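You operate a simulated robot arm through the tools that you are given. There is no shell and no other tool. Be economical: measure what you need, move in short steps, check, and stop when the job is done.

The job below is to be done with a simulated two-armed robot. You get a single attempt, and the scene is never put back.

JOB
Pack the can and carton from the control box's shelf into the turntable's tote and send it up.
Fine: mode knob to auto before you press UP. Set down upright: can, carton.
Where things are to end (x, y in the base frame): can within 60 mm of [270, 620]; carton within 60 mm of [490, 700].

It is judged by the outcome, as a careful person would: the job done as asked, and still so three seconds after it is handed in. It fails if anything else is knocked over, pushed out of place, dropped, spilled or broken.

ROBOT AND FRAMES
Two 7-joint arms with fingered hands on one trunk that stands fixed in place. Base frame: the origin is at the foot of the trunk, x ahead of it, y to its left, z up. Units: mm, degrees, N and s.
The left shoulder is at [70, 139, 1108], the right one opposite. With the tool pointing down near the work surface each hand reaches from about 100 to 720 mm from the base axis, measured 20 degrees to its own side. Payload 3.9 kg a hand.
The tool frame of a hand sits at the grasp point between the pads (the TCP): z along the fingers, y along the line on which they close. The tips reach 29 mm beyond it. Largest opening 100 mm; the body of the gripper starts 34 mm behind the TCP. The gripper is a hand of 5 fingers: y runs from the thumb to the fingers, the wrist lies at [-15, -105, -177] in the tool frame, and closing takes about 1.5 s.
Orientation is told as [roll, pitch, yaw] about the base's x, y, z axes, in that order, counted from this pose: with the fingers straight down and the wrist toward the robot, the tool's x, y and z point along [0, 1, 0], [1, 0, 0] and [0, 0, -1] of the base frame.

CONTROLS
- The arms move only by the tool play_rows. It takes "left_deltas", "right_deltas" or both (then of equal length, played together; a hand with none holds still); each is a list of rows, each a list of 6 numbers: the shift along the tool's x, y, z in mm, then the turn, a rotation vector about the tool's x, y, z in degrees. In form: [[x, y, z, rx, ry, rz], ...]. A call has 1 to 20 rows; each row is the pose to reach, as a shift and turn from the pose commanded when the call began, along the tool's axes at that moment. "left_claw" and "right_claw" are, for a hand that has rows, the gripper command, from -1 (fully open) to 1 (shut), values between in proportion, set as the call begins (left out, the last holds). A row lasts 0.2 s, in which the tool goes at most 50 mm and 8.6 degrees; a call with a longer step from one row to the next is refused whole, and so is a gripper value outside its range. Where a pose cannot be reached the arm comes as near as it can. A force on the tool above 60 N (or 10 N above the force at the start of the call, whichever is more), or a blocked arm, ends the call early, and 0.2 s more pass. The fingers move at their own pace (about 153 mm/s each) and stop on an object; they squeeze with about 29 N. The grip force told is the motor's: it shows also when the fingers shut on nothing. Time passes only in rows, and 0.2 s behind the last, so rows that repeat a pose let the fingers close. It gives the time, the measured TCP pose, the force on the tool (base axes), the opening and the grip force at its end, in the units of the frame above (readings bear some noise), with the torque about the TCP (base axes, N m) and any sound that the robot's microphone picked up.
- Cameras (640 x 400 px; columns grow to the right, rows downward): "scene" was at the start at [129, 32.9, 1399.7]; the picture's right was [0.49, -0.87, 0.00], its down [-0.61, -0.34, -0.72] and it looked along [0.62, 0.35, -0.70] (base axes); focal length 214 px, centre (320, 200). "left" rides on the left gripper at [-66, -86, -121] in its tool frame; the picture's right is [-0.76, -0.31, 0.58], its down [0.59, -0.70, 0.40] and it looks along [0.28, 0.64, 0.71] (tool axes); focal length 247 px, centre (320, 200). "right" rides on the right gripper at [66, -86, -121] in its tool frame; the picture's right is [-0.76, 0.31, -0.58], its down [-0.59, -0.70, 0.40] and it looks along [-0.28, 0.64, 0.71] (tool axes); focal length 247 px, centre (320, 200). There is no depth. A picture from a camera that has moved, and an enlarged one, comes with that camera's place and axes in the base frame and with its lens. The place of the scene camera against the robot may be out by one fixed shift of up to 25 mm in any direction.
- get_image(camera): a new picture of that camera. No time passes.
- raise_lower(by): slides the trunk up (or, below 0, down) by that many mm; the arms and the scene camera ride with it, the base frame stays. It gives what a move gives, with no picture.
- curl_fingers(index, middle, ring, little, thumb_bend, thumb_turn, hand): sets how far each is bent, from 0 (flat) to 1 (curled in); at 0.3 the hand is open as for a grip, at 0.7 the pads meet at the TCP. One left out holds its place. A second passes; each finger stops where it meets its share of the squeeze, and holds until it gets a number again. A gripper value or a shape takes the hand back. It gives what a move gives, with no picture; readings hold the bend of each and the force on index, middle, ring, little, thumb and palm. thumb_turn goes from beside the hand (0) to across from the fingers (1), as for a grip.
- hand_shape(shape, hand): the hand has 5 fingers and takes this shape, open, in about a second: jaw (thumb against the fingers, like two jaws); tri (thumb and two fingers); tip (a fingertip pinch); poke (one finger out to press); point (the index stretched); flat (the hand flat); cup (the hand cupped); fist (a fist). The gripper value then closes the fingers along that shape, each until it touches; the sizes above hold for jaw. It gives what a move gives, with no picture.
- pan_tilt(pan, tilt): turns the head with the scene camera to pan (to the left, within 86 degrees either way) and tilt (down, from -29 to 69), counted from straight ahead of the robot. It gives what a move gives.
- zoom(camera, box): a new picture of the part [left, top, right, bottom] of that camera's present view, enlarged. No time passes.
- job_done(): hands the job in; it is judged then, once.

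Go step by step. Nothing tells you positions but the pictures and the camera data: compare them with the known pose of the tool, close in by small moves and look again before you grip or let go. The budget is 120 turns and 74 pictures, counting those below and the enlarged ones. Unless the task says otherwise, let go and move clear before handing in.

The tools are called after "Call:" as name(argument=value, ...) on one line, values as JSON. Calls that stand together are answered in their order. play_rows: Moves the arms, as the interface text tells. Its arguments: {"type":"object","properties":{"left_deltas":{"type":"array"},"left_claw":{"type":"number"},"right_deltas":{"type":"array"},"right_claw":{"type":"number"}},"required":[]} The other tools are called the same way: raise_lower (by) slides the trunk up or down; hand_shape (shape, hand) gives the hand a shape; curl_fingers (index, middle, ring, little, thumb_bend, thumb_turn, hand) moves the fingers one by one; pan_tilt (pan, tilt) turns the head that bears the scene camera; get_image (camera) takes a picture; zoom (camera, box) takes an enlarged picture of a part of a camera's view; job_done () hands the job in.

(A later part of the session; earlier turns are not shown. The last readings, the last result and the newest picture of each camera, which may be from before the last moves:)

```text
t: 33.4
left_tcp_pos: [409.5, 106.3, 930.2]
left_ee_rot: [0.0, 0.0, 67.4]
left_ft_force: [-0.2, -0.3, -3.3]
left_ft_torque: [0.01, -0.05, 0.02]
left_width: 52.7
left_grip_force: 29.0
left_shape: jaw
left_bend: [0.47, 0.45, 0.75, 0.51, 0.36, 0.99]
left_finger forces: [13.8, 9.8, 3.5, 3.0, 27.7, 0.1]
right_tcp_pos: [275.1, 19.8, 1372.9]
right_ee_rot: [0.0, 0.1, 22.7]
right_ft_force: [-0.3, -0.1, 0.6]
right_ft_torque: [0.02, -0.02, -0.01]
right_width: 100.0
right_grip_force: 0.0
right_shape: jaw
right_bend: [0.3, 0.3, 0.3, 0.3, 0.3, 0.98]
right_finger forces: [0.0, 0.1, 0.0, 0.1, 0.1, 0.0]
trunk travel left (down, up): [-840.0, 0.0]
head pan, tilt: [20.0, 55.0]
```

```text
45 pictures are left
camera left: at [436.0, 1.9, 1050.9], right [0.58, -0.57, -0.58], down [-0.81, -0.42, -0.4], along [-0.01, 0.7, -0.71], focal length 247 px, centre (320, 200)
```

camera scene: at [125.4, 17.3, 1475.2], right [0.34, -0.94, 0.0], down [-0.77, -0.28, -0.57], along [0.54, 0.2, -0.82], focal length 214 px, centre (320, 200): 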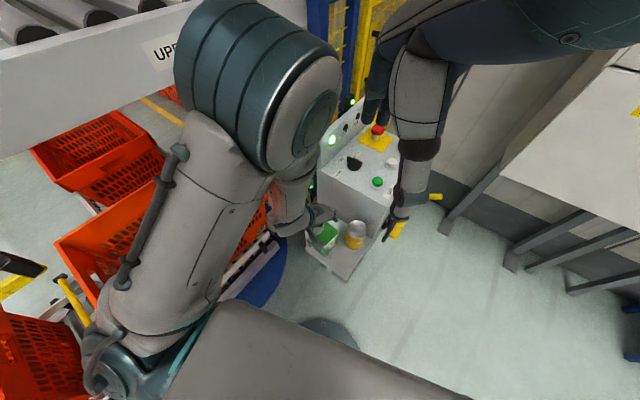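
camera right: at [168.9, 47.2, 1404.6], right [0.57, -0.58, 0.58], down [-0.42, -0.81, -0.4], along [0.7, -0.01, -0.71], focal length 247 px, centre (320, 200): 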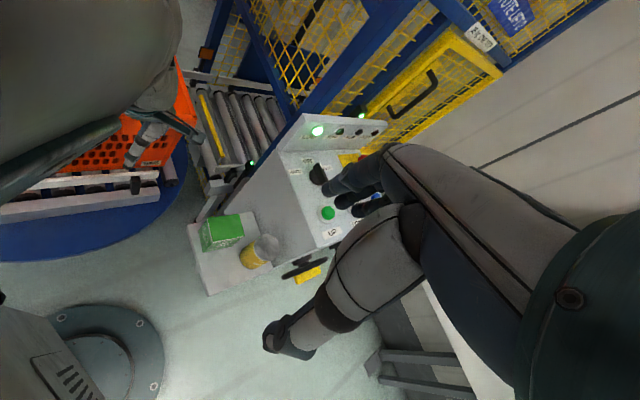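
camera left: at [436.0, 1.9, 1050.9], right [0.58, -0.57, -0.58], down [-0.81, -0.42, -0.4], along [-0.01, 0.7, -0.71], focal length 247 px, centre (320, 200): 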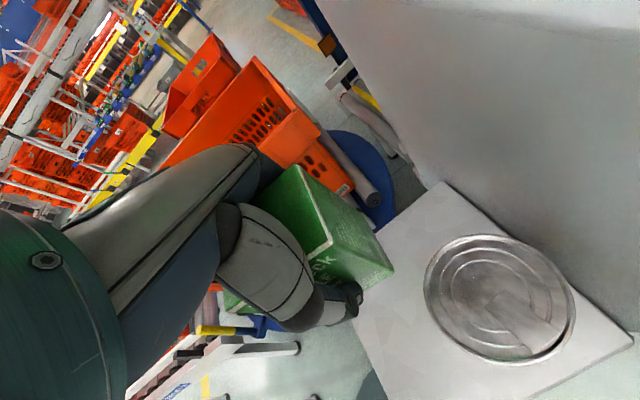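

The carton is held firmly and level. I carry it out between shelf and tote, then lower the trunk so the elbow stays clear of the upper deck.

Call:
play_rows(left_deltas=[[12, 25, -20, 0, 0, 0], [30, 60, -40, 0, 0, 3], [47, 95, -50, 0, 0, 7], [64, 130, -50, 0, 0, 11], [82, 166, -50, 0, 0, 15], [100, 202, -50, 0, 0, 17], [100, 202, -50, 0, 0, 17]])

Call:
get_image(camera="scene")

```text
t: 35.0
left_tcp_pos: [396.5, 331.9, 981.3]
left_ee_rot: [0.0, 0.0, 50.3]
left_ft_force: [1.1, -0.1, -2.6]
left_ft_torque: [-0.01, -0.01, -0.02]
left_width: 52.5
left_grip_force: 29.0
left_shape: jaw
left_bend: [0.47, 0.45, 0.75, 0.51, 0.36, 0.99]
left_finger forces: [13.6, 10.1, 3.6, 3.0, 27.4, 0.0]
right_tcp_pos: [274.8, 20.4, 1372.3]
right_ee_rot: [0.1, 0.1, 22.7]
right_ft_force: [-0.8, -1.2, 0.6]
right_ft_torque: [0.0, -0.05, -0.03]
right_width: 99.7
right_grip_force: 0.1
right_shape: jaw
right_bend: [0.3, 0.3, 0.3, 0.3, 0.3, 0.98]
right_finger forces: [0.1, 0.1, 0.0, 0.0, 0.1, 0.1]
trunk travel left (down, up): [-840.0, 0.0]
head pan, tilt: [20.0, 55.0]
```

```text
44 pictures are left
camera scene: at [126.1, 18.1, 1475.1], right [0.34, -0.94, 0.0], down [-0.77, -0.28, -0.57], along [0.54, 0.2, -0.82], focal length 214 px, centre (320, 200)
```

scene: 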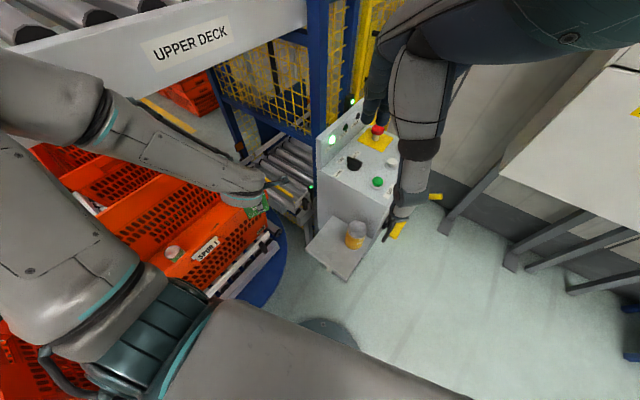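

The elbow is near deck height, so I lower the trunk 150 mm here where the carton has free space.

Call:
raise_lower(by=-150)

Call:
play_rows(left_deltas=[[0, 0, -40, 0, 0, 0], [0, 0, -80, 0, 0, 0], [0, 0, -110, 0, 0, 0], [0, 0, -110, 0, 0, 0]])

Call:
pan_tilt(pan=55, tilt=45)

Call:
get_image(camera="scene")

```text
t: 36.7
left_tcp_pos: [395.6, 330.6, 832.8]
left_ee_rot: [0.0, 0.0, 50.5]
left_ft_force: [-0.3, 0.5, -1.1]
left_ft_torque: [0.01, -0.01, -0.02]
left_width: 52.6
left_grip_force: 29.0
left_shape: jaw
left_bend: [0.47, 0.45, 0.75, 0.51, 0.36, 0.99]
left_finger forces: [13.6, 10.1, 3.6, 2.8, 27.3, 0.0]
right_tcp_pos: [274.3, 19.7, 1223.4]
right_ee_rot: [0.0, -0.1, 22.7]
right_ft_force: [0.1, 0.0, -0.1]
right_ft_torque: [0.01, 0.02, -0.02]
right_width: 99.8
right_grip_force: 0.0
right_shape: jaw
right_bend: [0.3, 0.3, 0.3, 0.3, 0.3, 0.98]
right_finger forces: [0.0, 0.1, 0.0, 0.0, 0.0, 0.0]
trunk travel left (down, up): [-690.0, 150.0]
head pan, tilt: [20.0, 55.0]
```

```text
t: 37.7
left_tcp_pos: [398.5, 328.7, 870.9]
left_ee_rot: [0.1, 0.0, 50.4]
left_ft_force: [-0.2, -0.4, -3.3]
left_ft_torque: [0.03, 0.01, 0.02]
left_width: 53.0
left_grip_force: 29.2
left_shape: jaw
left_bend: [0.47, 0.45, 0.75, 0.51, 0.36, 0.98]
left_finger forces: [13.5, 10.1, 3.6, 2.8, 27.4, 0.1]
left hand out of reach, approached as far as the arm can: row 1, 2, 3, 4
right_tcp_pos: [275.2, 18.7, 1223.4]
right_ee_rot: [0.1, 0.0, 22.6]
right_ft_force: [-0.3, -1.0, -0.1]
right_ft_torque: [0.02, -0.02, 0.05]
right_width: 100.1
right_grip_force: 0.0
right_shape: jaw
right_bend: [0.3, 0.3, 0.3, 0.3, 0.3, 0.98]
right_finger forces: [0.1, 0.0, 0.1, 0.0, 0.1, 0.0]
trunk travel left (down, up): [-690.0, 150.0]
head pan, tilt: [20.0, 55.0]
```

```text
t: 38.7
left_tcp_pos: [398.4, 330.0, 871.9]
left_ee_rot: [0.2, 0.1, 50.4]
left_ft_force: [0.3, 0.2, -2.2]
left_ft_torque: [-0.03, -0.05, 0.02]
left_width: 52.9
left_grip_force: 28.9
left_shape: jaw
left_bend: [0.47, 0.45, 0.75, 0.51, 0.36, 0.98]
left_finger forces: [13.6, 10.1, 3.7, 2.8, 27.4, 0.0]
right_tcp_pos: [275.7, 19.3, 1223.5]
right_ee_rot: [0.1, 0.0, 22.7]
right_ft_force: [-0.4, -0.1, -0.1]
right_ft_torque: [0.02, -0.03, 0.0]
right_width: 99.9
right_grip_force: 0.0
right_shape: jaw
right_bend: [0.3, 0.3, 0.3, 0.3, 0.3, 0.98]
right_finger forces: [0.0, 0.1, 0.1, 0.0, 0.0, 0.0]
trunk travel left (down, up): [-690.0, 150.0]
head pan, tilt: [55.0, 45.0]
```

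```text
43 pictures are left
camera scene: at [104.7, 59.2, 1338.6], right [0.82, -0.57, 0.0], down [-0.41, -0.58, -0.71], along [0.41, 0.58, -0.71], focal length 214 px, centre (320, 200)
```

scene: 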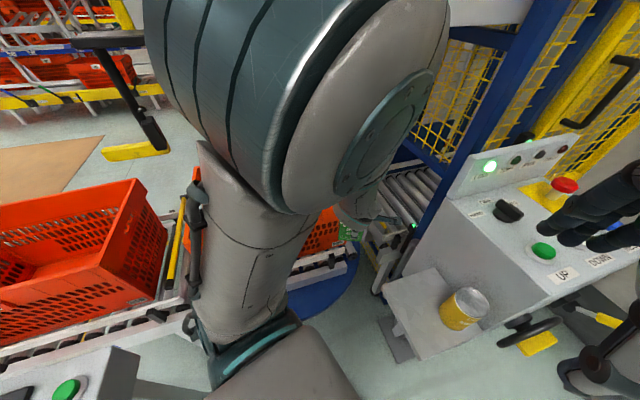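

The reach relaxes farther out, so I move slightly outward and up, staying short of the tote rim.

Call:
play_rows(left_deltas=[[0, 15, -25, 0, 0, 0], [0, 30, -50, 0, 0, 0], [0, 46, -80, 0, 0, 0], [0, 46, -80, 0, 0, 0]])

```text
t: 39.7
left_tcp_pos: [445.9, 372.7, 936.7]
left_ee_rot: [0.0, 0.0, 50.4]
left_ft_force: [0.3, 0.2, -2.9]
left_ft_torque: [0.03, 0.0, 0.01]
left_width: 52.8
left_grip_force: 29.1
left_shape: jaw
left_bend: [0.47, 0.45, 0.75, 0.51, 0.36, 0.98]
left_finger forces: [13.5, 10.1, 3.6, 2.7, 27.4, 0.0]
left hand out of reach, approached as far as the arm can: row 1, 2, 3, 4
right_tcp_pos: [275.3, 19.6, 1223.9]
right_ee_rot: [0.0, 0.0, 22.7]
right_ft_force: [0.0, 0.1, -0.1]
right_ft_torque: [0.0, -0.04, 0.01]
right_width: 99.6
right_grip_force: 0.0
right_shape: jaw
right_bend: [0.3, 0.3, 0.3, 0.3, 0.3, 0.98]
right_finger forces: [0.0, 0.0, 0.0, 0.1, 0.0, 0.0]
trunk travel left (down, up): [-690.0, 150.0]
head pan, tilt: [55.0, 45.0]
```

Clear of the rim at z 937. Now across into position over the carton target.

Call:
play_rows(left_deltas=[[20, 32, -10, 0, 0, 0], [42, 66, -15, 0, 0, 0], [64, 100, -15, 0, 0, 0], [86, 134, -15, 0, 0, 0], [108, 168, -15, 0, 0, 0], [130, 202, -15, 0, 0, 0], [152, 236, -15, 0, 0, 0], [172, 269, -15, 0, 0, 0], [172, 269, -15, 0, 0, 0]])

Call:
get_image(camera="left")

Call:
get_image(camera="scene")

```text
t: 41.7
left_tcp_pos: [492.3, 694.6, 946.3]
left_ee_rot: [0.3, 0.5, 50.4]
left_ft_force: [0.2, -0.6, -2.9]
left_ft_torque: [-0.01, 0.0, 0.0]
left_width: 52.6
left_grip_force: 29.3
left_shape: jaw
left_bend: [0.47, 0.45, 0.75, 0.51, 0.36, 0.98]
left_finger forces: [13.8, 10.3, 3.6, 2.3, 27.4, 0.1]
right_tcp_pos: [282.3, 21.9, 1222.0]
right_ee_rot: [0.0, 0.5, 22.6]
right_ft_force: [-0.4, -0.9, -0.8]
right_ft_torque: [0.01, 0.03, -0.02]
right_width: 100.0
right_grip_force: 0.0
right_shape: jaw
right_bend: [0.3, 0.3, 0.3, 0.3, 0.3, 0.98]
right_finger forces: [0.1, 0.1, 0.1, 0.0, 0.1, 0.0]
trunk travel left (down, up): [-690.0, 150.0]
head pan, tilt: [55.0, 45.0]
```

```text
42 pictures are left
camera left: at [488.9, 587.1, 1065.5], right [0.38, -0.72, -0.58], down [-0.91, -0.17, -0.39], along [0.19, 0.67, -0.72], focal length 247 px, centre (320, 200)
```

left: 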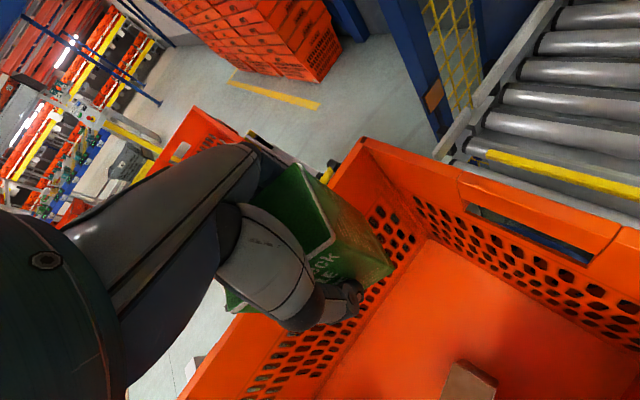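

```text
41 pictures are left
camera scene: at [114.3, 64.0, 1337.3], right [0.82, -0.57, 0.0], down [-0.41, -0.58, -0.7], along [0.4, 0.58, -0.71], focal length 214 px, centre (320, 200)
```

scene: 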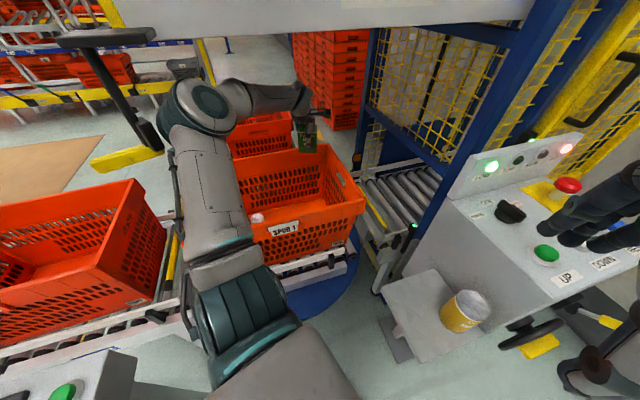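

The carton is over the tote, but a red lamp now shows on the panel and the robot's frame seems shifted slightly. I'll zoom in to see why before lowering.

Call:
zoom(camera="scene", box=[440, 120, 640, 270])

Call:
zoom(camera="scene", box=[130, 30, 370, 250])

Call:
play_rows(left_deltas=[[0, 0, 0, 0, 0, 0], [0, 0, 0, 0, 0, 0]])

```text
2.67 times, centred on (540, 195) of scene
camera zoom: at [114.3, 64.0, 1337.3], right [0.82, -0.57, 0.0], down [-0.41, -0.58, -0.7], along [0.4, 0.58, -0.71], focal length 572 px, centre (-267, 213)
```

zoom: 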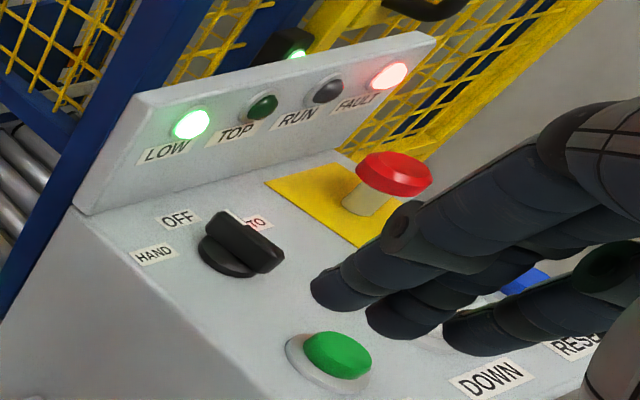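

```text
1.82 times, centred on (250, 140) of scene
camera zoom: at [114.3, 64.0, 1337.3], right [0.82, -0.57, 0.0], down [-0.41, -0.58, -0.7], along [0.4, 0.58, -0.71], focal length 390 px, centre (447, 309)
```

zoom: 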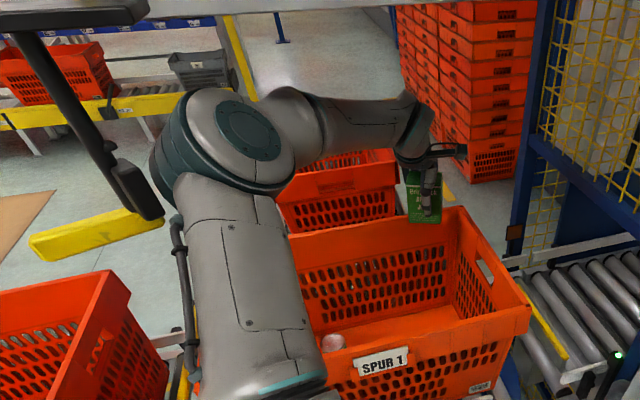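

```text
t: 42.3
left_tcp_pos: [493.1, 695.4, 945.8]
left_ee_rot: [0.2, 0.5, 50.4]
left_ft_force: [0.9, 0.3, -3.6]
left_ft_torque: [0.01, 0.01, 0.01]
left_width: 52.7
left_grip_force: 28.7
left_shape: jaw
left_bend: [0.47, 0.45, 0.75, 0.51, 0.36, 0.98]
left_finger forces: [13.7, 10.4, 3.6, 2.3, 27.5, 0.1]
right_tcp_pos: [282.8, 23.2, 1220.6]
right_ee_rot: [0.0, 0.6, 22.7]
right_ft_force: [0.0, -0.4, 0.3]
right_ft_torque: [0.0, -0.01, -0.04]
right_width: 99.7
right_grip_force: 0.2
right_shape: jaw
right_bend: [0.3, 0.3, 0.3, 0.3, 0.3, 0.98]
right_finger forces: [0.0, 0.0, 0.0, 0.0, 0.0, 0.0]
trunk travel left (down, up): [-690.0, 150.0]
head pan, tilt: [55.0, 45.0]
```

The FAULT lamp is lit and the trunk is leaning slightly, so some part of the arm may be pressing on something. I look to the left side for contact.

Call:
pan_tilt(pan=80, tilt=50)

Call:
get_image(camera="scene")

```text
t: 43.2
left_tcp_pos: [492.6, 694.7, 946.8]
left_ee_rot: [0.3, 0.4, 50.4]
left_ft_force: [-0.3, -0.6, -2.7]
left_ft_torque: [-0.01, -0.03, -0.01]
left_width: 52.9
left_grip_force: 29.1
left_shape: jaw
left_bend: [0.47, 0.45, 0.75, 0.51, 0.36, 0.98]
left_finger forces: [13.7, 10.3, 3.6, 2.3, 27.5, 0.1]
right_tcp_pos: [284.4, 23.6, 1220.3]
right_ee_rot: [-0.1, 0.6, 22.6]
right_ft_force: [0.5, -0.2, 0.1]
right_ft_torque: [0.0, 0.0, 0.01]
right_width: 99.8
right_grip_force: 0.1
right_shape: jaw
right_bend: [0.3, 0.3, 0.3, 0.3, 0.3, 0.98]
right_finger forces: [0.0, 0.0, 0.0, 0.1, 0.0, 0.0]
trunk travel left (down, up): [-690.0, 150.0]
head pan, tilt: [80.0, 50.0]
```

```text
38 pictures are left
camera scene: at [81.3, 73.1, 1330.9], right [0.98, -0.17, -0.01], down [-0.14, -0.76, -0.64], along [0.11, 0.63, -0.77], focal length 214 px, centre (320, 200)
```

scene: 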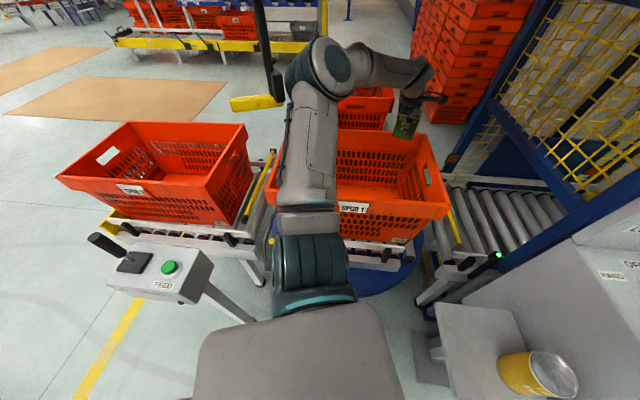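

The elbow seems to be pressing on the hanging yellow-tipped arm at the deck's end. I'll back straight out the way I came and see whether the lean disappears.

Call:
play_rows(left_deltas=[[-20, -31, 0, 0, 0, 0], [-42, -65, 0, 0, 0, 0], [-64, -99, 0, 0, 0, 0], [-86, -133, 0, 0, 0, 0], [-86, -133, 0, 0, 0, 0]])

Call:
get_image(camera="scene")

```text
t: 44.4
left_tcp_pos: [464.3, 536.4, 949.0]
left_ee_rot: [0.0, 0.1, 50.4]
left_ft_force: [0.0, 0.3, -3.1]
left_ft_torque: [0.01, -0.01, -0.01]
left_width: 52.4
left_grip_force: 28.4
left_shape: jaw
left_bend: [0.47, 0.45, 0.75, 0.51, 0.36, 0.98]
left_finger forces: [13.4, 10.3, 3.6, 2.1, 27.2, 0.0]
right_tcp_pos: [277.2, 22.4, 1222.5]
right_ee_rot: [-0.2, 0.2, 22.7]
right_ft_force: [0.2, 0.6, 0.8]
right_ft_torque: [-0.03, 0.01, 0.03]
right_width: 99.6
right_grip_force: 0.1
right_shape: jaw
right_bend: [0.3, 0.3, 0.3, 0.3, 0.3, 0.98]
right_finger forces: [0.0, 0.1, 0.1, 0.0, 0.0, 0.0]
trunk travel left (down, up): [-690.0, 150.0]
head pan, tilt: [80.0, 50.0]
```

```text
37 pictures are left
camera scene: at [72.7, 71.4, 1331.4], right [0.98, -0.17, 0.0], down [-0.13, -0.76, -0.64], along [0.11, 0.63, -0.77], focal length 214 px, centre (320, 200)
```

scene: 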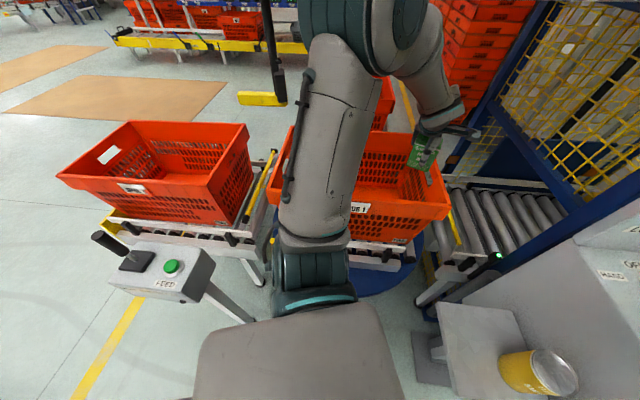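

The lean is mostly gone. I check the FAULT lamp again.

Call:
pan_tilt(pan=55, tilt=45)

Call:
get_image(camera="scene")

```text
t: 45.3
left_tcp_pos: [464.5, 534.1, 951.4]
left_ee_rot: [-0.1, -0.1, 50.5]
left_ft_force: [0.3, 0.3, -2.7]
left_ft_torque: [0.03, -0.04, 0.0]
left_width: 52.7
left_grip_force: 29.3
left_shape: jaw
left_bend: [0.47, 0.45, 0.75, 0.51, 0.36, 0.98]
left_finger forces: [13.5, 10.3, 3.6, 2.0, 27.2, 0.0]
right_tcp_pos: [274.1, 19.0, 1222.8]
right_ee_rot: [0.0, 0.0, 22.7]
right_ft_force: [0.2, 0.1, -0.6]
right_ft_torque: [0.02, -0.04, -0.02]
right_width: 99.6
right_grip_force: 0.1
right_shape: jaw
right_bend: [0.3, 0.3, 0.3, 0.3, 0.3, 0.98]
right_finger forces: [0.0, 0.0, 0.1, 0.0, 0.1, 0.1]
trunk travel left (down, up): [-690.0, 150.0]
head pan, tilt: [55.0, 45.0]
```

```text
36 pictures are left
camera scene: at [104.6, 59.5, 1338.6], right [0.82, -0.57, 0.0], down [-0.41, -0.58, -0.71], along [0.4, 0.58, -0.71], focal length 214 px, centre (320, 200)
```

scene: 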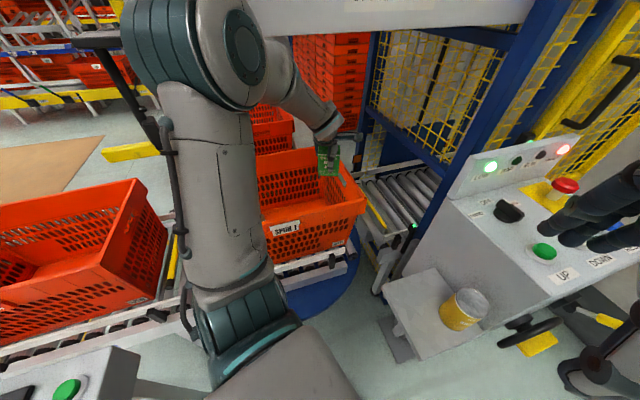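

The hanging arm is back in its place and the lean is gone; FAULT stays latched, and I'll use RESET later. I lower the trunk 90 mm here (inside the tote outline) as in the earlier contact-free reach, then extend.

Call:
raise_lower(by=-90)

Call:
play_rows(left_deltas=[[20, 20, 0, 0, 0, 0], [42, 42, 0, 0, 0, 0], [64, 64, 0, 0, 0, 0], [80, 92, 0, 0, 0, 0], [80, 92, 0, 0, 0, 0]])

Call:
get_image(camera="scene")

```text
t: 46.6
left_tcp_pos: [463.9, 534.8, 861.8]
left_ee_rot: [-0.1, 0.0, 50.4]
left_ft_force: [-0.4, 0.5, -3.0]
left_ft_torque: [0.03, -0.02, 0.01]
left_width: 52.4
left_grip_force: 29.0
left_shape: jaw
left_bend: [0.47, 0.45, 0.75, 0.51, 0.36, 0.98]
left_finger forces: [13.5, 10.3, 3.7, 2.0, 27.2, 0.0]
right_tcp_pos: [273.5, 19.6, 1133.2]
right_ee_rot: [0.0, 0.0, 22.7]
right_ft_force: [0.1, -0.6, 0.1]
right_ft_torque: [0.02, -0.01, -0.03]
right_width: 99.9
right_grip_force: 0.0
right_shape: jaw
right_bend: [0.3, 0.3, 0.3, 0.3, 0.3, 0.98]
right_finger forces: [0.0, 0.0, 0.0, 0.1, 0.0, 0.1]
trunk travel left (down, up): [-600.0, 240.0]
head pan, tilt: [55.0, 45.0]
```

```text
t: 47.8
left_tcp_pos: [463.1, 655.4, 862.7]
left_ee_rot: [0.1, -0.1, 50.4]
left_ft_force: [0.5, 0.1, -2.3]
left_ft_torque: [0.0, 0.05, 0.0]
left_width: 52.6
left_grip_force: 28.8
left_shape: jaw
left_bend: [0.47, 0.45, 0.75, 0.51, 0.36, 0.98]
left_finger forces: [13.6, 10.3, 3.5, 1.9, 27.2, 0.0]
right_tcp_pos: [274.6, 17.5, 1133.7]
right_ee_rot: [0.1, -0.1, 22.6]
right_ft_force: [-0.2, -0.4, 0.6]
right_ft_torque: [0.02, -0.01, -0.02]
right_width: 99.8
right_grip_force: 0.1
right_shape: jaw
right_bend: [0.3, 0.3, 0.3, 0.3, 0.3, 0.98]
right_finger forces: [0.0, 0.0, 0.0, 0.1, 0.0, 0.0]
trunk travel left (down, up): [-600.0, 240.0]
head pan, tilt: [55.0, 45.0]
```

```text
35 pictures are left
camera scene: at [104.5, 58.5, 1248.7], right [0.82, -0.57, 0.0], down [-0.41, -0.58, -0.71], along [0.41, 0.58, -0.71], focal length 214 px, centre (320, 200)
```

scene: 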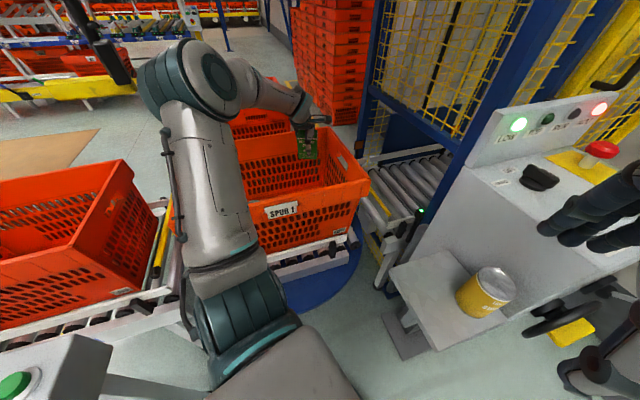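

No lean this time. I lower the trunk 100 mm more to bring the elbow well below the hanging arm, then go a little farther out.

Call:
raise_lower(by=-100)

Call:
play_rows(left_deltas=[[3, 12, 0, 0, 0, 0], [6, 24, 0, 0, 0, 0], [6, 30, 0, 0, 0, 0], [6, 30, 0, 0, 0, 0]])

Call:
get_image(camera="scene")

Call:
get_image(camera="left")

```text
t: 49.1
left_tcp_pos: [461.8, 656.7, 760.8]
left_ee_rot: [0.1, 0.0, 50.4]
left_ft_force: [0.1, -0.4, -2.6]
left_ft_torque: [-0.01, -0.01, -0.02]
left_width: 52.9
left_grip_force: 28.8
left_shape: jaw
left_bend: [0.47, 0.45, 0.75, 0.51, 0.36, 0.98]
left_finger forces: [13.3, 10.3, 3.6, 1.9, 27.2, 0.0]
right_tcp_pos: [273.8, 19.9, 1033.5]
right_ee_rot: [0.0, 0.0, 22.8]
right_ft_force: [-0.1, -0.6, -0.7]
right_ft_torque: [0.02, 0.01, 0.02]
right_width: 100.0
right_grip_force: 0.1
right_shape: jaw
right_bend: [0.3, 0.3, 0.3, 0.3, 0.3, 0.98]
right_finger forces: [0.0, 0.1, 0.1, 0.0, 0.0, 0.1]
trunk travel left (down, up): [-500.0, 340.0]
head pan, tilt: [55.0, 45.0]
```

```text
t: 50.1
left_tcp_pos: [476.7, 683.2, 761.6]
left_ee_rot: [-0.1, 0.0, 50.4]
left_ft_force: [0.2, -0.6, -2.3]
left_ft_torque: [-0.04, -0.02, -0.01]
left_width: 52.5
left_grip_force: 28.9
left_shape: jaw
left_bend: [0.47, 0.45, 0.75, 0.51, 0.36, 0.98]
left_finger forces: [13.4, 10.4, 3.5, 1.7, 27.3, 0.0]
right_tcp_pos: [274.0, 19.6, 1034.3]
right_ee_rot: [-0.1, 0.1, 22.7]
right_ft_force: [-0.1, -0.1, 0.8]
right_ft_torque: [0.03, 0.02, -0.02]
right_width: 99.8
right_grip_force: 0.1
right_shape: jaw
right_bend: [0.3, 0.3, 0.3, 0.3, 0.3, 0.98]
right_finger forces: [0.0, 0.1, 0.1, 0.0, 0.0, 0.0]
trunk travel left (down, up): [-500.0, 340.0]
head pan, tilt: [55.0, 45.0]
```

```text
34 pictures are left
camera scene: at [104.6, 59.5, 1148.6], right [0.82, -0.57, 0.0], down [-0.41, -0.58, -0.71], along [0.41, 0.58, -0.71], focal length 214 px, centre (320, 200)
```

scene: 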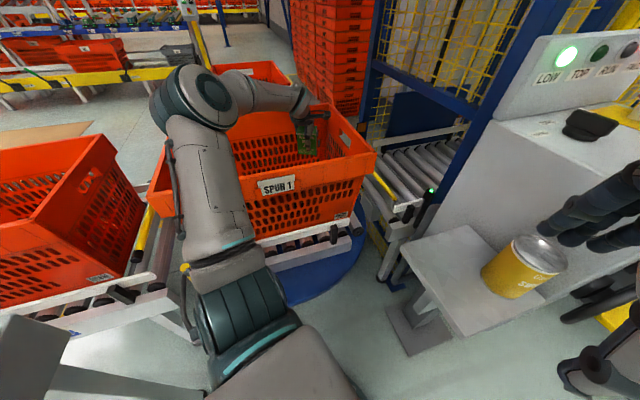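

```text
33 pictures are left
camera left: at [472.3, 574.5, 881.5], right [0.39, -0.72, -0.58], down [-0.9, -0.17, -0.4], along [0.19, 0.68, -0.71], focal length 247 px, centre (320, 200)
```

left: 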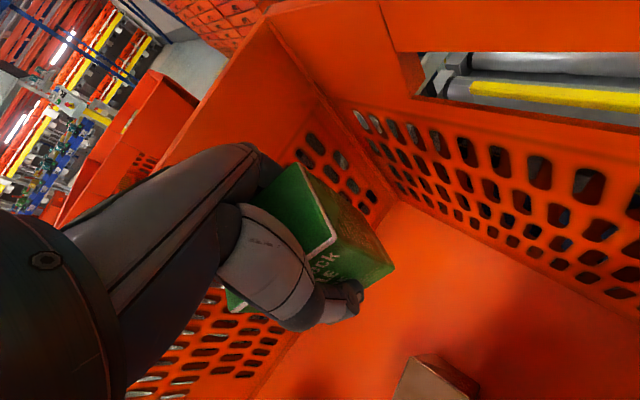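

The far bottom corner puts the tote floor near z 482, so the carton should rest at TCP about 541. I descend by arm motion and watch the forearm against the rim.

Call:
play_rows(left_deltas=[[0, 0, 30, 0, 0, 0], [0, 0, 60, 0, 0, 0], [0, 0, 90, 0, 0, 0], [0, 0, 120, 0, 0, 0], [0, 0, 120, 0, 0, 0]])

Call:
get_image(camera="scene")

Call:
get_image(camera="left")

```text
t: 51.3
left_tcp_pos: [477.7, 682.8, 640.4]
left_ee_rot: [0.0, 0.0, 50.5]
left_ft_force: [0.5, -0.4, -2.6]
left_ft_torque: [0.01, 0.04, -0.01]
left_width: 52.7
left_grip_force: 28.9
left_shape: jaw
left_bend: [0.47, 0.45, 0.75, 0.51, 0.36, 0.98]
left_finger forces: [13.4, 10.3, 3.6, 1.8, 27.0, 0.0]
right_tcp_pos: [274.3, 19.0, 1032.8]
right_ee_rot: [0.1, 0.0, 22.7]
right_ft_force: [-1.3, 0.3, -0.1]
right_ft_torque: [0.0, 0.07, -0.02]
right_width: 99.8
right_grip_force: 0.1
right_shape: jaw
right_bend: [0.3, 0.3, 0.3, 0.3, 0.3, 0.98]
right_finger forces: [0.0, 0.0, 0.0, 0.1, 0.0, 0.0]
trunk travel left (down, up): [-500.0, 340.0]
head pan, tilt: [55.0, 45.0]
```

```text
32 pictures are left
camera scene: at [104.4, 59.2, 1148.7], right [0.82, -0.57, 0.0], down [-0.41, -0.58, -0.71], along [0.41, 0.58, -0.71], focal length 214 px, centre (320, 200)
```

scene: 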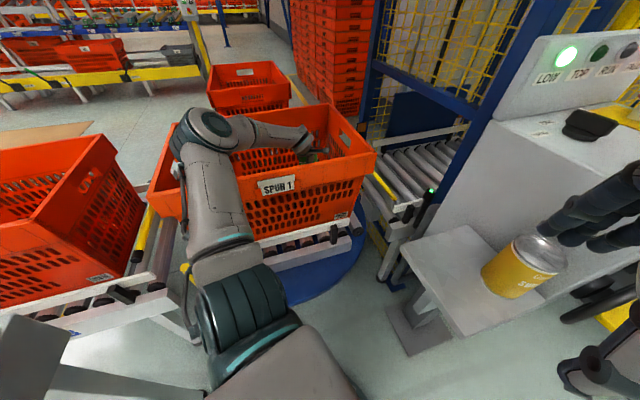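

```text
31 pictures are left
camera left: at [472.6, 574.5, 761.0], right [0.39, -0.72, -0.58], down [-0.9, -0.17, -0.4], along [0.19, 0.68, -0.71], focal length 247 px, centre (320, 200)
```

left: 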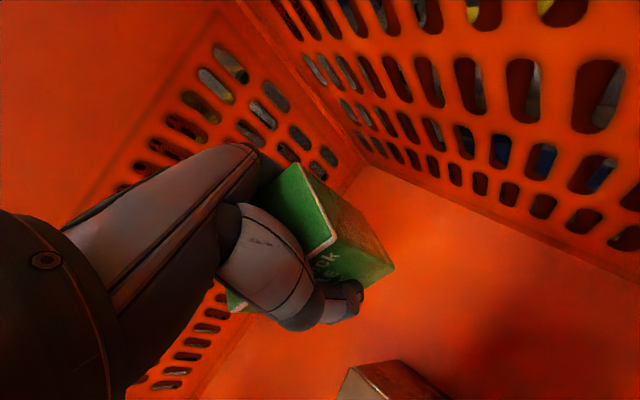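

The elbow is getting close to rim height, so I raise the trunk 90 mm and then descend the rest with the arm.

Call:
raise_lower(by=90)

Call:
play_rows(left_deltas=[[0, 0, 35, 0, 0, 0], [0, 0, 70, 0, 0, 0], [0, 0, 105, 0, 0, 0], [0, 0, 140, 0, 0, 0], [0, 0, 155, 0, 0, 0], [0, 0, 155, 0, 0, 0]])

Call:
get_image(camera="scene")

```text
t: 52.5
left_tcp_pos: [476.9, 683.6, 730.3]
left_ee_rot: [0.0, 0.0, 50.4]
left_ft_force: [0.1, 0.3, -3.0]
left_ft_torque: [-0.01, -0.01, 0.02]
left_width: 52.5
left_grip_force: 28.4
left_shape: jaw
left_bend: [0.47, 0.45, 0.75, 0.51, 0.36, 0.98]
left_finger forces: [13.4, 10.3, 3.6, 1.8, 27.1, 0.0]
right_tcp_pos: [274.2, 20.4, 1123.0]
right_ee_rot: [0.0, 0.1, 22.6]
right_ft_force: [-0.2, 0.2, 0.5]
right_ft_torque: [0.01, 0.03, -0.02]
right_width: 99.9
right_grip_force: 0.0
right_shape: jaw
right_bend: [0.3, 0.3, 0.3, 0.3, 0.3, 0.98]
right_finger forces: [0.0, 0.0, 0.0, 0.0, 0.0, 0.0]
trunk travel left (down, up): [-590.0, 250.0]
head pan, tilt: [55.0, 45.0]
```

```text
t: 54.0
left_tcp_pos: [474.9, 682.5, 576.2]
left_ee_rot: [0.0, 0.0, 50.5]
left_ft_force: [-0.3, 0.7, -2.3]
left_ft_torque: [0.0, -0.02, -0.02]
left_width: 52.5
left_grip_force: 28.8
left_shape: jaw
left_bend: [0.47, 0.45, 0.75, 0.51, 0.36, 0.98]
left_finger forces: [13.3, 10.3, 3.6, 1.4, 27.0, 0.0]
right_tcp_pos: [274.5, 19.7, 1123.7]
right_ee_rot: [0.0, 0.1, 22.8]
right_ft_force: [-0.1, 1.0, -0.4]
right_ft_torque: [0.03, 0.04, -0.02]
right_width: 99.9
right_grip_force: 0.0
right_shape: jaw
right_bend: [0.3, 0.3, 0.3, 0.3, 0.3, 0.98]
right_finger forces: [0.0, 0.0, 0.1, 0.0, 0.0, 0.0]
trunk travel left (down, up): [-590.0, 250.0]
head pan, tilt: [55.0, 45.0]
```

```text
30 pictures are left
camera scene: at [104.6, 59.6, 1238.6], right [0.82, -0.57, 0.0], down [-0.41, -0.58, -0.71], along [0.41, 0.58, -0.71], focal length 214 px, centre (320, 200)
```

scene: 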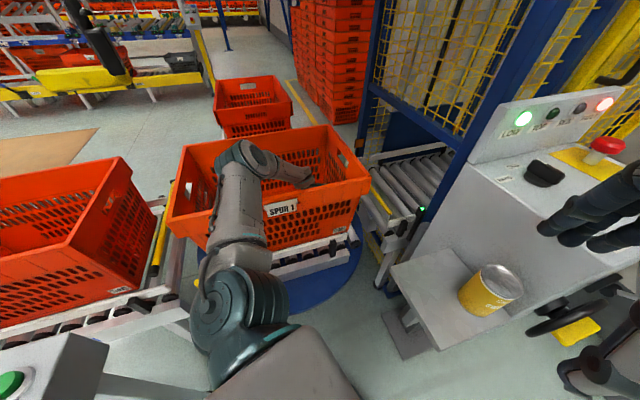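

The carton bottom is about 25–30 mm above the floor. I lower slowly to feel contact.

Call:
play_rows(left_deltas=[[0, 0, 6, 0, 0, 0], [0, 0, 12, 0, 0, 0], [0, 0, 18, 0, 0, 0], [0, 0, 21, 0, 0, 0], [0, 0, 24, 0, 0, 0], [0, 0, 27, 0, 0, 0], [0, 0, 30, 0, 0, 0], [0, 0, 33, 0, 0, 0], [0, 0, 36, 0, 0, 0], [0, 0, 39, 0, 0, 0], [0, 0, 42, 0, 0, 0]])

Call:
get_image(camera="left")

```text
t: 55.9
left_tcp_pos: [482.9, 686.4, 554.4]
left_ee_rot: [-0.4, -1.5, 50.6]
left_ft_force: [-8.7, -0.2, 39.5]
left_ft_torque: [-1.29, 0.86, -0.16]
left_width: 53.1
left_grip_force: 29.1
left_shape: jaw
left_bend: [0.47, 0.45, 0.75, 0.51, 0.31, 1.0]
left_finger forces: [20.0, 10.5, 3.6, 3.5, 44.9, 0.0]
right_tcp_pos: [269.7, 14.3, 1123.0]
right_ee_rot: [0.3, -0.2, 22.7]
right_ft_force: [-0.1, 0.3, 0.6]
right_ft_torque: [-0.01, 0.0, -0.04]
right_width: 99.5
right_grip_force: 0.1
right_shape: jaw
right_bend: [0.3, 0.3, 0.3, 0.3, 0.3, 0.98]
right_finger forces: [0.0, 0.1, 0.0, 0.1, 0.0, 0.1]
trunk travel left (down, up): [-590.0, 250.0]
head pan, tilt: [55.0, 45.0]
stopped in row 9 (left hand): the force on the tool passed its limit at 62 N (the readings are from after the stop); the commanded pose is now the measured one
```

```text
29 pictures are left
camera left: at [475.9, 575.6, 673.6], right [0.4, -0.71, -0.58], down [-0.89, -0.16, -0.42], along [0.2, 0.69, -0.7], focal length 247 px, centre (320, 200)
```

left: 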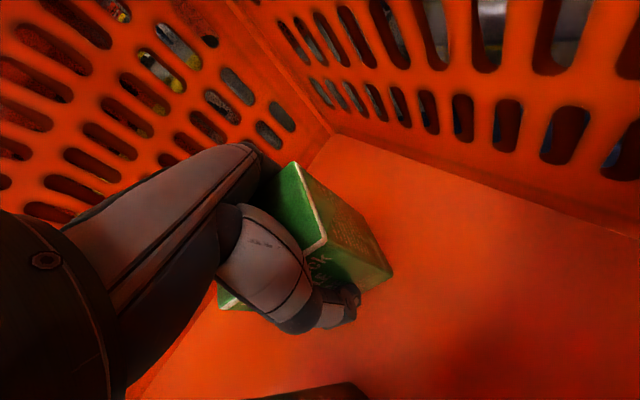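

The carton is on the floor (about z 496). I ease the pressure off, then open the hand slowly.

Call:
play_rows(left_deltas=[[0, 0, -2, 0.8, -0.4, 0], [0, 0, -3.5, 1.4, -0.4, 0], [0, 0, -3.5, 1.4, -0.4, 0]])

```text
t: 56.7
left_tcp_pos: [482.7, 685.4, 555.4]
left_ee_rot: [-0.8, 0.2, 50.4]
left_ft_force: [7.1, 3.5, 30.8]
left_ft_torque: [-0.33, 0.49, -0.19]
left_width: 53.4
left_grip_force: 29.2
left_shape: jaw
left_bend: [0.47, 0.44, 0.75, 0.51, 0.31, 1.0]
left_finger forces: [22.2, 12.0, 4.3, 2.9, 33.1, 0.0]
right_tcp_pos: [271.8, 15.9, 1123.5]
right_ee_rot: [0.2, -0.3, 22.7]
right_ft_force: [-0.7, -0.3, 0.2]
right_ft_torque: [0.0, 0.01, 0.01]
right_width: 99.9
right_grip_force: 0.0
right_shape: jaw
right_bend: [0.3, 0.3, 0.3, 0.3, 0.3, 0.98]
right_finger forces: [0.1, 0.1, 0.1, 0.0, 0.1, 0.0]
trunk travel left (down, up): [-590.0, 250.0]
head pan, tilt: [55.0, 45.0]
```

Call:
play_rows(left_deltas=[[0, 0, -2, 0, 0, 0], [0, 0, -4, 0, 0, 0], [0, 0, -4, 0, 0, 0]])

```text
t: 57.5
left_tcp_pos: [479.0, 685.2, 555.4]
left_ee_rot: [-0.4, 0.5, 50.5]
left_ft_force: [4.9, 3.1, 20.3]
left_ft_torque: [-0.23, 0.3, -0.03]
left_width: 53.6
left_grip_force: 29.0
left_shape: jaw
left_bend: [0.47, 0.44, 0.75, 0.51, 0.32, 0.99]
left_finger forces: [20.9, 11.6, 3.6, 2.7, 30.7, 0.0]
right_tcp_pos: [271.9, 16.2, 1123.7]
right_ee_rot: [0.2, -0.1, 22.7]
right_ft_force: [-0.9, 0.2, 0.2]
right_ft_torque: [-0.02, -0.04, 0.02]
right_width: 99.9
right_grip_force: 0.1
right_shape: jaw
right_bend: [0.3, 0.3, 0.3, 0.3, 0.3, 0.98]
right_finger forces: [0.0, 0.0, 0.0, 0.1, 0.0, 0.0]
trunk travel left (down, up): [-590.0, 250.0]
head pan, tilt: [55.0, 45.0]
```

Still pressing about 20 N; one more ease-off, then release.

Call:
play_rows(left_deltas=[[0, 0, -3, 0, 0, 0], [0, 0, -6, 0, 0, 0], [0, 0, -6, 0, 0, 0]])

Call:
play_rows(left_deltas=[[0, 0, 0, 0, 0, 0], [0, 0, 0, 0, 0, 0], [0, 0, 0, 0, 0, 0], [0, 0, 0, 0, 0, 0], [0, 0, 0, 0, 0, 0], [0, 0, 0, 0, 0, 0]], left_claw=-1)

Call:
get_image(camera="left")

```text
t: 58.3
left_tcp_pos: [478.9, 687.5, 558.5]
left_ee_rot: [-0.4, 0.9, 50.5]
left_ft_force: [0.4, -0.4, -2.7]
left_ft_torque: [-0.05, 0.03, -0.02]
left_width: 53.3
left_grip_force: 29.4
left_shape: jaw
left_bend: [0.47, 0.44, 0.75, 0.51, 0.35, 0.99]
left_finger forces: [13.6, 10.8, 3.8, 2.4, 27.9, 0.0]
right_tcp_pos: [274.2, 20.3, 1122.1]
right_ee_rot: [0.0, 0.1, 22.6]
right_ft_force: [-1.0, -0.9, 0.5]
right_ft_torque: [-0.01, 0.0, -0.02]
right_width: 99.9
right_grip_force: 0.0
right_shape: jaw
right_bend: [0.3, 0.3, 0.3, 0.3, 0.3, 0.98]
right_finger forces: [0.0, 0.0, 0.1, 0.0, 0.0, 0.0]
trunk travel left (down, up): [-590.0, 250.0]
head pan, tilt: [55.0, 45.0]
```

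```text
t: 59.7
left_tcp_pos: [483.1, 686.7, 559.5]
left_ee_rot: [-0.6, 0.7, 50.5]
left_ft_force: [0.7, -0.2, -0.1]
left_ft_torque: [-0.02, 0.03, -0.02]
left_width: 99.7
left_grip_force: 0.0
left_shape: jaw
left_bend: [0.3, 0.3, 0.3, 0.3, 0.3, 0.98]
left_finger forces: [0.7, 0.0, 0.3, 0.1, 0.0, 0.0]
right_tcp_pos: [274.9, 19.1, 1122.0]
right_ee_rot: [0.0, 0.0, 22.8]
right_ft_force: [0.4, 0.0, -0.1]
right_ft_torque: [0.02, 0.02, -0.01]
right_width: 100.1
right_grip_force: 0.0
right_shape: jaw
right_bend: [0.3, 0.3, 0.3, 0.3, 0.3, 0.98]
right_finger forces: [0.1, 0.1, 0.1, 0.0, 0.1, 0.0]
trunk travel left (down, up): [-590.0, 250.0]
head pan, tilt: [55.0, 45.0]
```

```text
28 pictures are left
camera left: at [476.9, 579.8, 681.3], right [0.39, -0.73, -0.57], down [-0.9, -0.17, -0.4], along [0.19, 0.66, -0.72], focal length 247 px, centre (320, 200)
```

left: 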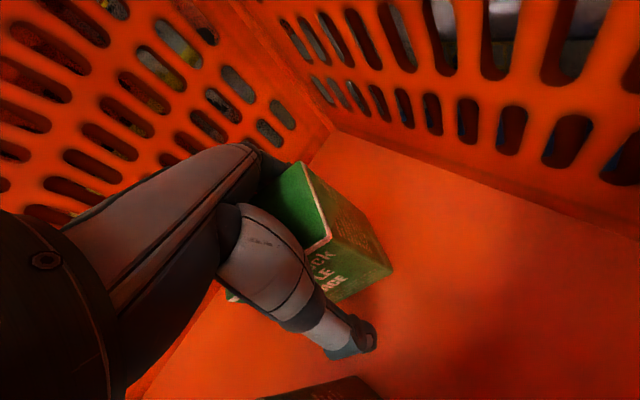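

The carton stands upright and free. I centre the opening a bit and withdraw straight up.

Call:
play_rows(left_deltas=[[0, 6, 0, 0, 0, 0], [0, 8, -10, 0, 0, 0], [0, 8, -30, 0, 0, 0], [0, 8, -60, 0, 0, 0], [0, 8, -100, 0, 0, 0], [0, 8, -140, 0, 0, 0], [0, 8, -180, 0, 0, 0], [0, 8, -180, 0, 0, 0]])

Call:
get_image(camera="left")

```text
t: 61.5
left_tcp_pos: [486.6, 695.0, 738.8]
left_ee_rot: [-0.5, 0.8, 50.6]
left_ft_force: [0.4, 0.0, 0.1]
left_ft_torque: [-0.01, -0.02, 0.02]
left_width: 99.6
left_grip_force: 0.0
left_shape: jaw
left_bend: [0.3, 0.3, 0.3, 0.3, 0.3, 0.98]
left_finger forces: [0.0, 0.0, 0.1, 0.0, 0.0, 0.0]
right_tcp_pos: [274.5, 20.6, 1123.3]
right_ee_rot: [0.0, 0.1, 22.8]
right_ft_force: [0.6, -0.1, 0.7]
right_ft_torque: [0.02, 0.0, 0.0]
right_width: 99.8
right_grip_force: 0.1
right_shape: jaw
right_bend: [0.3, 0.3, 0.3, 0.3, 0.3, 0.98]
right_finger forces: [0.0, 0.0, 0.0, 0.0, 0.1, 0.0]
trunk travel left (down, up): [-590.0, 250.0]
head pan, tilt: [55.0, 45.0]
```

```text
27 pictures are left
camera left: at [482.5, 588.6, 861.2], right [0.39, -0.73, -0.57], down [-0.9, -0.17, -0.39], along [0.19, 0.66, -0.72], focal length 247 px, centre (320, 200)
```

left: 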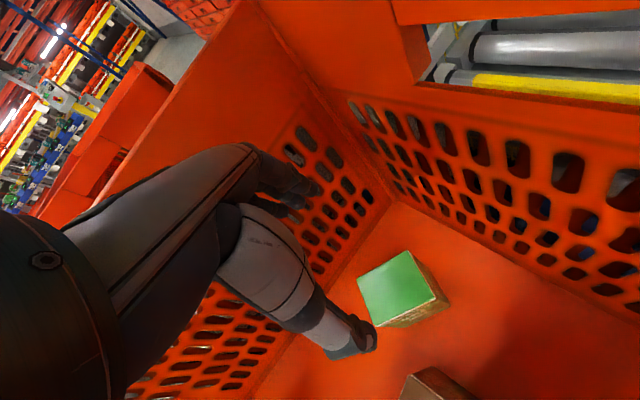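

The carton stands at about (483,684), upright. Now the left hand goes back out over the rim for the can.

Call:
play_rows(left_deltas=[[0, 0, -45, 0, 0, 0], [0, 0, -90, 0, 0, 0], [-5, -10, -130, 0, 0, 0], [-25, -40, -155, 0, 0, 0], [-47, -74, -161, 0, 0, 0], [-69, -108, -161, 0, 0, 0], [-90, -142, -161, 0, 0, 0], [-111, -176, -161, 0, 0, 0], [-132, -209, -161, 0, 0, 0], [-153, -242, -161, 0, 0, 0], [-172, -273, -161, 0, 0, 0], [-172, -273, -161, 0, 0, 0]])

Call:
raise_lower(by=130)

Call:
get_image(camera="scene")

```text
t: 64.1
left_tcp_pos: [476.4, 409.3, 887.8]
left_ee_rot: [-0.4, 0.7, 50.7]
left_ft_force: [0.0, 0.2, -0.6]
left_ft_torque: [-0.01, 0.01, 0.0]
left_width: 100.0
left_grip_force: 0.1
left_shape: jaw
left_bend: [0.3, 0.3, 0.3, 0.3, 0.3, 0.98]
left_finger forces: [0.0, 0.1, 0.0, 0.0, 0.0, 0.0]
left hand out of reach, approached as far as the arm can: row 8, 9, 10, 11, 12
right_tcp_pos: [273.0, 17.3, 1122.3]
right_ee_rot: [0.3, -0.1, 22.6]
right_ft_force: [-0.3, -0.4, 0.1]
right_ft_torque: [0.02, 0.0, 0.02]
right_width: 99.8
right_grip_force: 0.1
right_shape: jaw
right_bend: [0.3, 0.3, 0.3, 0.3, 0.3, 0.98]
right_finger forces: [0.0, 0.0, 0.0, 0.0, 0.0, 0.0]
trunk travel left (down, up): [-590.0, 250.0]
head pan, tilt: [55.0, 45.0]
```

```text
t: 65.7
left_tcp_pos: [476.4, 411.2, 1018.0]
left_ee_rot: [-0.5, 0.8, 50.5]
left_ft_force: [-0.2, 0.5, 0.1]
left_ft_torque: [0.02, 0.02, -0.03]
left_width: 99.9
left_grip_force: 0.1
left_shape: jaw
left_bend: [0.3, 0.3, 0.3, 0.3, 0.3, 0.98]
left_finger forces: [0.0, 0.0, 0.1, 0.0, 0.1, 0.0]
right_tcp_pos: [274.0, 19.2, 1253.9]
right_ee_rot: [0.1, 0.0, 22.7]
right_ft_force: [0.3, 0.0, 0.0]
right_ft_torque: [0.0, -0.01, -0.01]
right_width: 99.5
right_grip_force: 0.1
right_shape: jaw
right_bend: [0.3, 0.3, 0.3, 0.3, 0.3, 0.98]
right_finger forces: [0.0, 0.0, 0.1, 0.1, 0.1, 0.1]
trunk travel left (down, up): [-720.0, 120.0]
head pan, tilt: [55.0, 45.0]
```

```text
26 pictures are left
camera scene: at [104.5, 59.2, 1368.6], right [0.82, -0.57, 0.0], down [-0.41, -0.58, -0.71], along [0.41, 0.58, -0.71], focal length 214 px, centre (320, 200)
```

scene: 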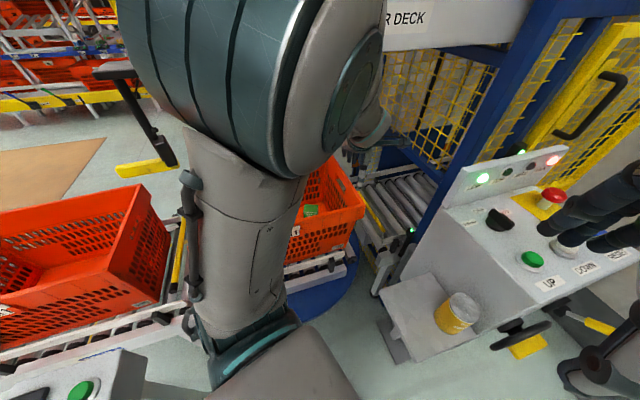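

The carton is visible upright in the tote. I move the left hand back toward the shelf, reversing the proven path, then raise the trunk.

Call:
play_rows(left_deltas=[[-2, -30, 20, 0, 0, 0], [-5, -65, 45, 0, 0, 0], [-8, -98, 70, 0, 0, 0], [-8, -98, 70, 0, 0, 0]])

Call:
raise_lower(by=120)

```text
t: 66.7
left_tcp_pos: [440.6, 348.7, 950.4]
left_ee_rot: [-0.5, 0.6, 50.6]
left_ft_force: [0.3, 0.6, 0.4]
left_ft_torque: [0.0, 0.02, -0.02]
left_width: 99.5
left_grip_force: 0.1
left_shape: jaw
left_bend: [0.3, 0.3, 0.3, 0.3, 0.3, 0.98]
left_finger forces: [0.0, 0.1, 0.0, 0.0, 0.0, 0.0]
left hand out of reach, approached as far as the arm can: row 1, 2, 3, 4
right_tcp_pos: [275.5, 19.5, 1253.0]
right_ee_rot: [0.0, 0.0, 22.8]
right_ft_force: [-0.8, 0.7, 0.4]
right_ft_torque: [0.01, 0.02, -0.03]
right_width: 99.7
right_grip_force: 0.1
right_shape: jaw
right_bend: [0.3, 0.3, 0.3, 0.3, 0.3, 0.98]
right_finger forces: [0.0, 0.0, 0.0, 0.1, 0.0, 0.0]
trunk travel left (down, up): [-720.0, 120.0]
head pan, tilt: [55.0, 45.0]
```

```text
t: 68.2
left_tcp_pos: [440.7, 349.0, 1070.5]
left_ee_rot: [-0.5, 0.8, 50.6]
left_ft_force: [-0.6, -0.5, 0.0]
left_ft_torque: [-0.06, 0.0, 0.02]
left_width: 99.8
left_grip_force: 0.1
left_shape: jaw
left_bend: [0.3, 0.3, 0.3, 0.3, 0.3, 0.98]
left_finger forces: [0.0, 0.0, 0.1, 0.1, 0.0, 0.1]
right_tcp_pos: [273.7, 18.9, 1373.4]
right_ee_rot: [0.1, 0.0, 22.7]
right_ft_force: [-0.1, -0.4, 0.0]
right_ft_torque: [-0.01, 0.05, 0.02]
right_width: 99.8
right_grip_force: 0.1
right_shape: jaw
right_bend: [0.3, 0.3, 0.3, 0.3, 0.3, 0.98]
right_finger forces: [0.0, 0.0, 0.0, 0.0, 0.1, 0.1]
trunk travel left (down, up): [-840.0, 0.0]
head pan, tilt: [55.0, 45.0]
```

Now to a point above the can, yaw 68, keeping clear of the box wall.

Call:
play_rows(left_deltas=[[-18, -28, 30, 0, 0, 0], [-38, -57, 60, 0, 0, -3], [-57, -86, 85, 0, 0, -7], [-76, -115, 105, 0, 0, -11], [-95, -144, 115, 0, 0, -15], [-114, -173, 115, 0, 0, -17.4], [-132, -201, 120, 0, 0, -17.4], [-158, -219, 125, 0, 0, -17.4], [-184, -237, 128, 0, 0, -17.4], [-209, -254, 130, 0, 0, -17.4], [-209, -254, 130, 0, 0, -17.4]])

Call:
get_image(camera="left")

```text
t: 70.6
left_tcp_pos: [437.7, 16.9, 946.0]
left_ee_rot: [-0.2, 0.9, 68.0]
left_ft_force: [-0.7, 0.3, -0.9]
left_ft_torque: [0.01, -0.03, 0.01]
left_width: 99.8
left_grip_force: 0.1
left_shape: jaw
left_bend: [0.3, 0.3, 0.3, 0.3, 0.3, 0.98]
left_finger forces: [0.0, 0.1, 0.1, 0.0, 0.0, 0.0]
right_tcp_pos: [274.3, 18.9, 1373.3]
right_ee_rot: [0.0, 0.0, 22.6]
right_ft_force: [-0.8, 1.4, -0.1]
right_ft_torque: [-0.03, 0.0, 0.01]
right_width: 100.0
right_grip_force: 0.1
right_shape: jaw
right_bend: [0.3, 0.3, 0.3, 0.3, 0.3, 0.98]
right_finger forces: [0.0, 0.1, 0.0, 0.1, 0.0, 0.0]
trunk travel left (down, up): [-840.0, 0.0]
head pan, tilt: [55.0, 45.0]
```

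```text
25 pictures are left
camera left: at [467.4, -86.3, 1068.4], right [0.59, -0.58, -0.57], down [-0.81, -0.44, -0.39], along [-0.02, 0.69, -0.72], focal length 247 px, centre (320, 200)
```

left: 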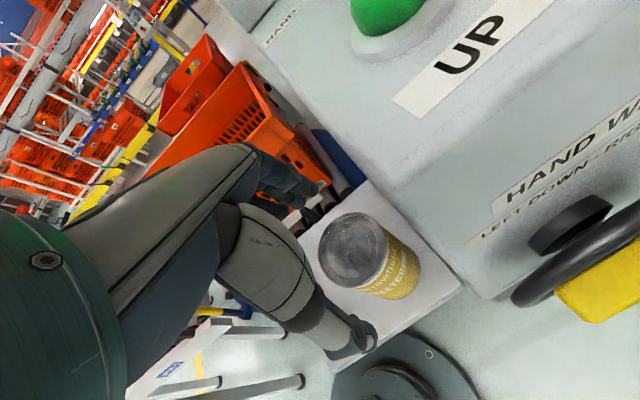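

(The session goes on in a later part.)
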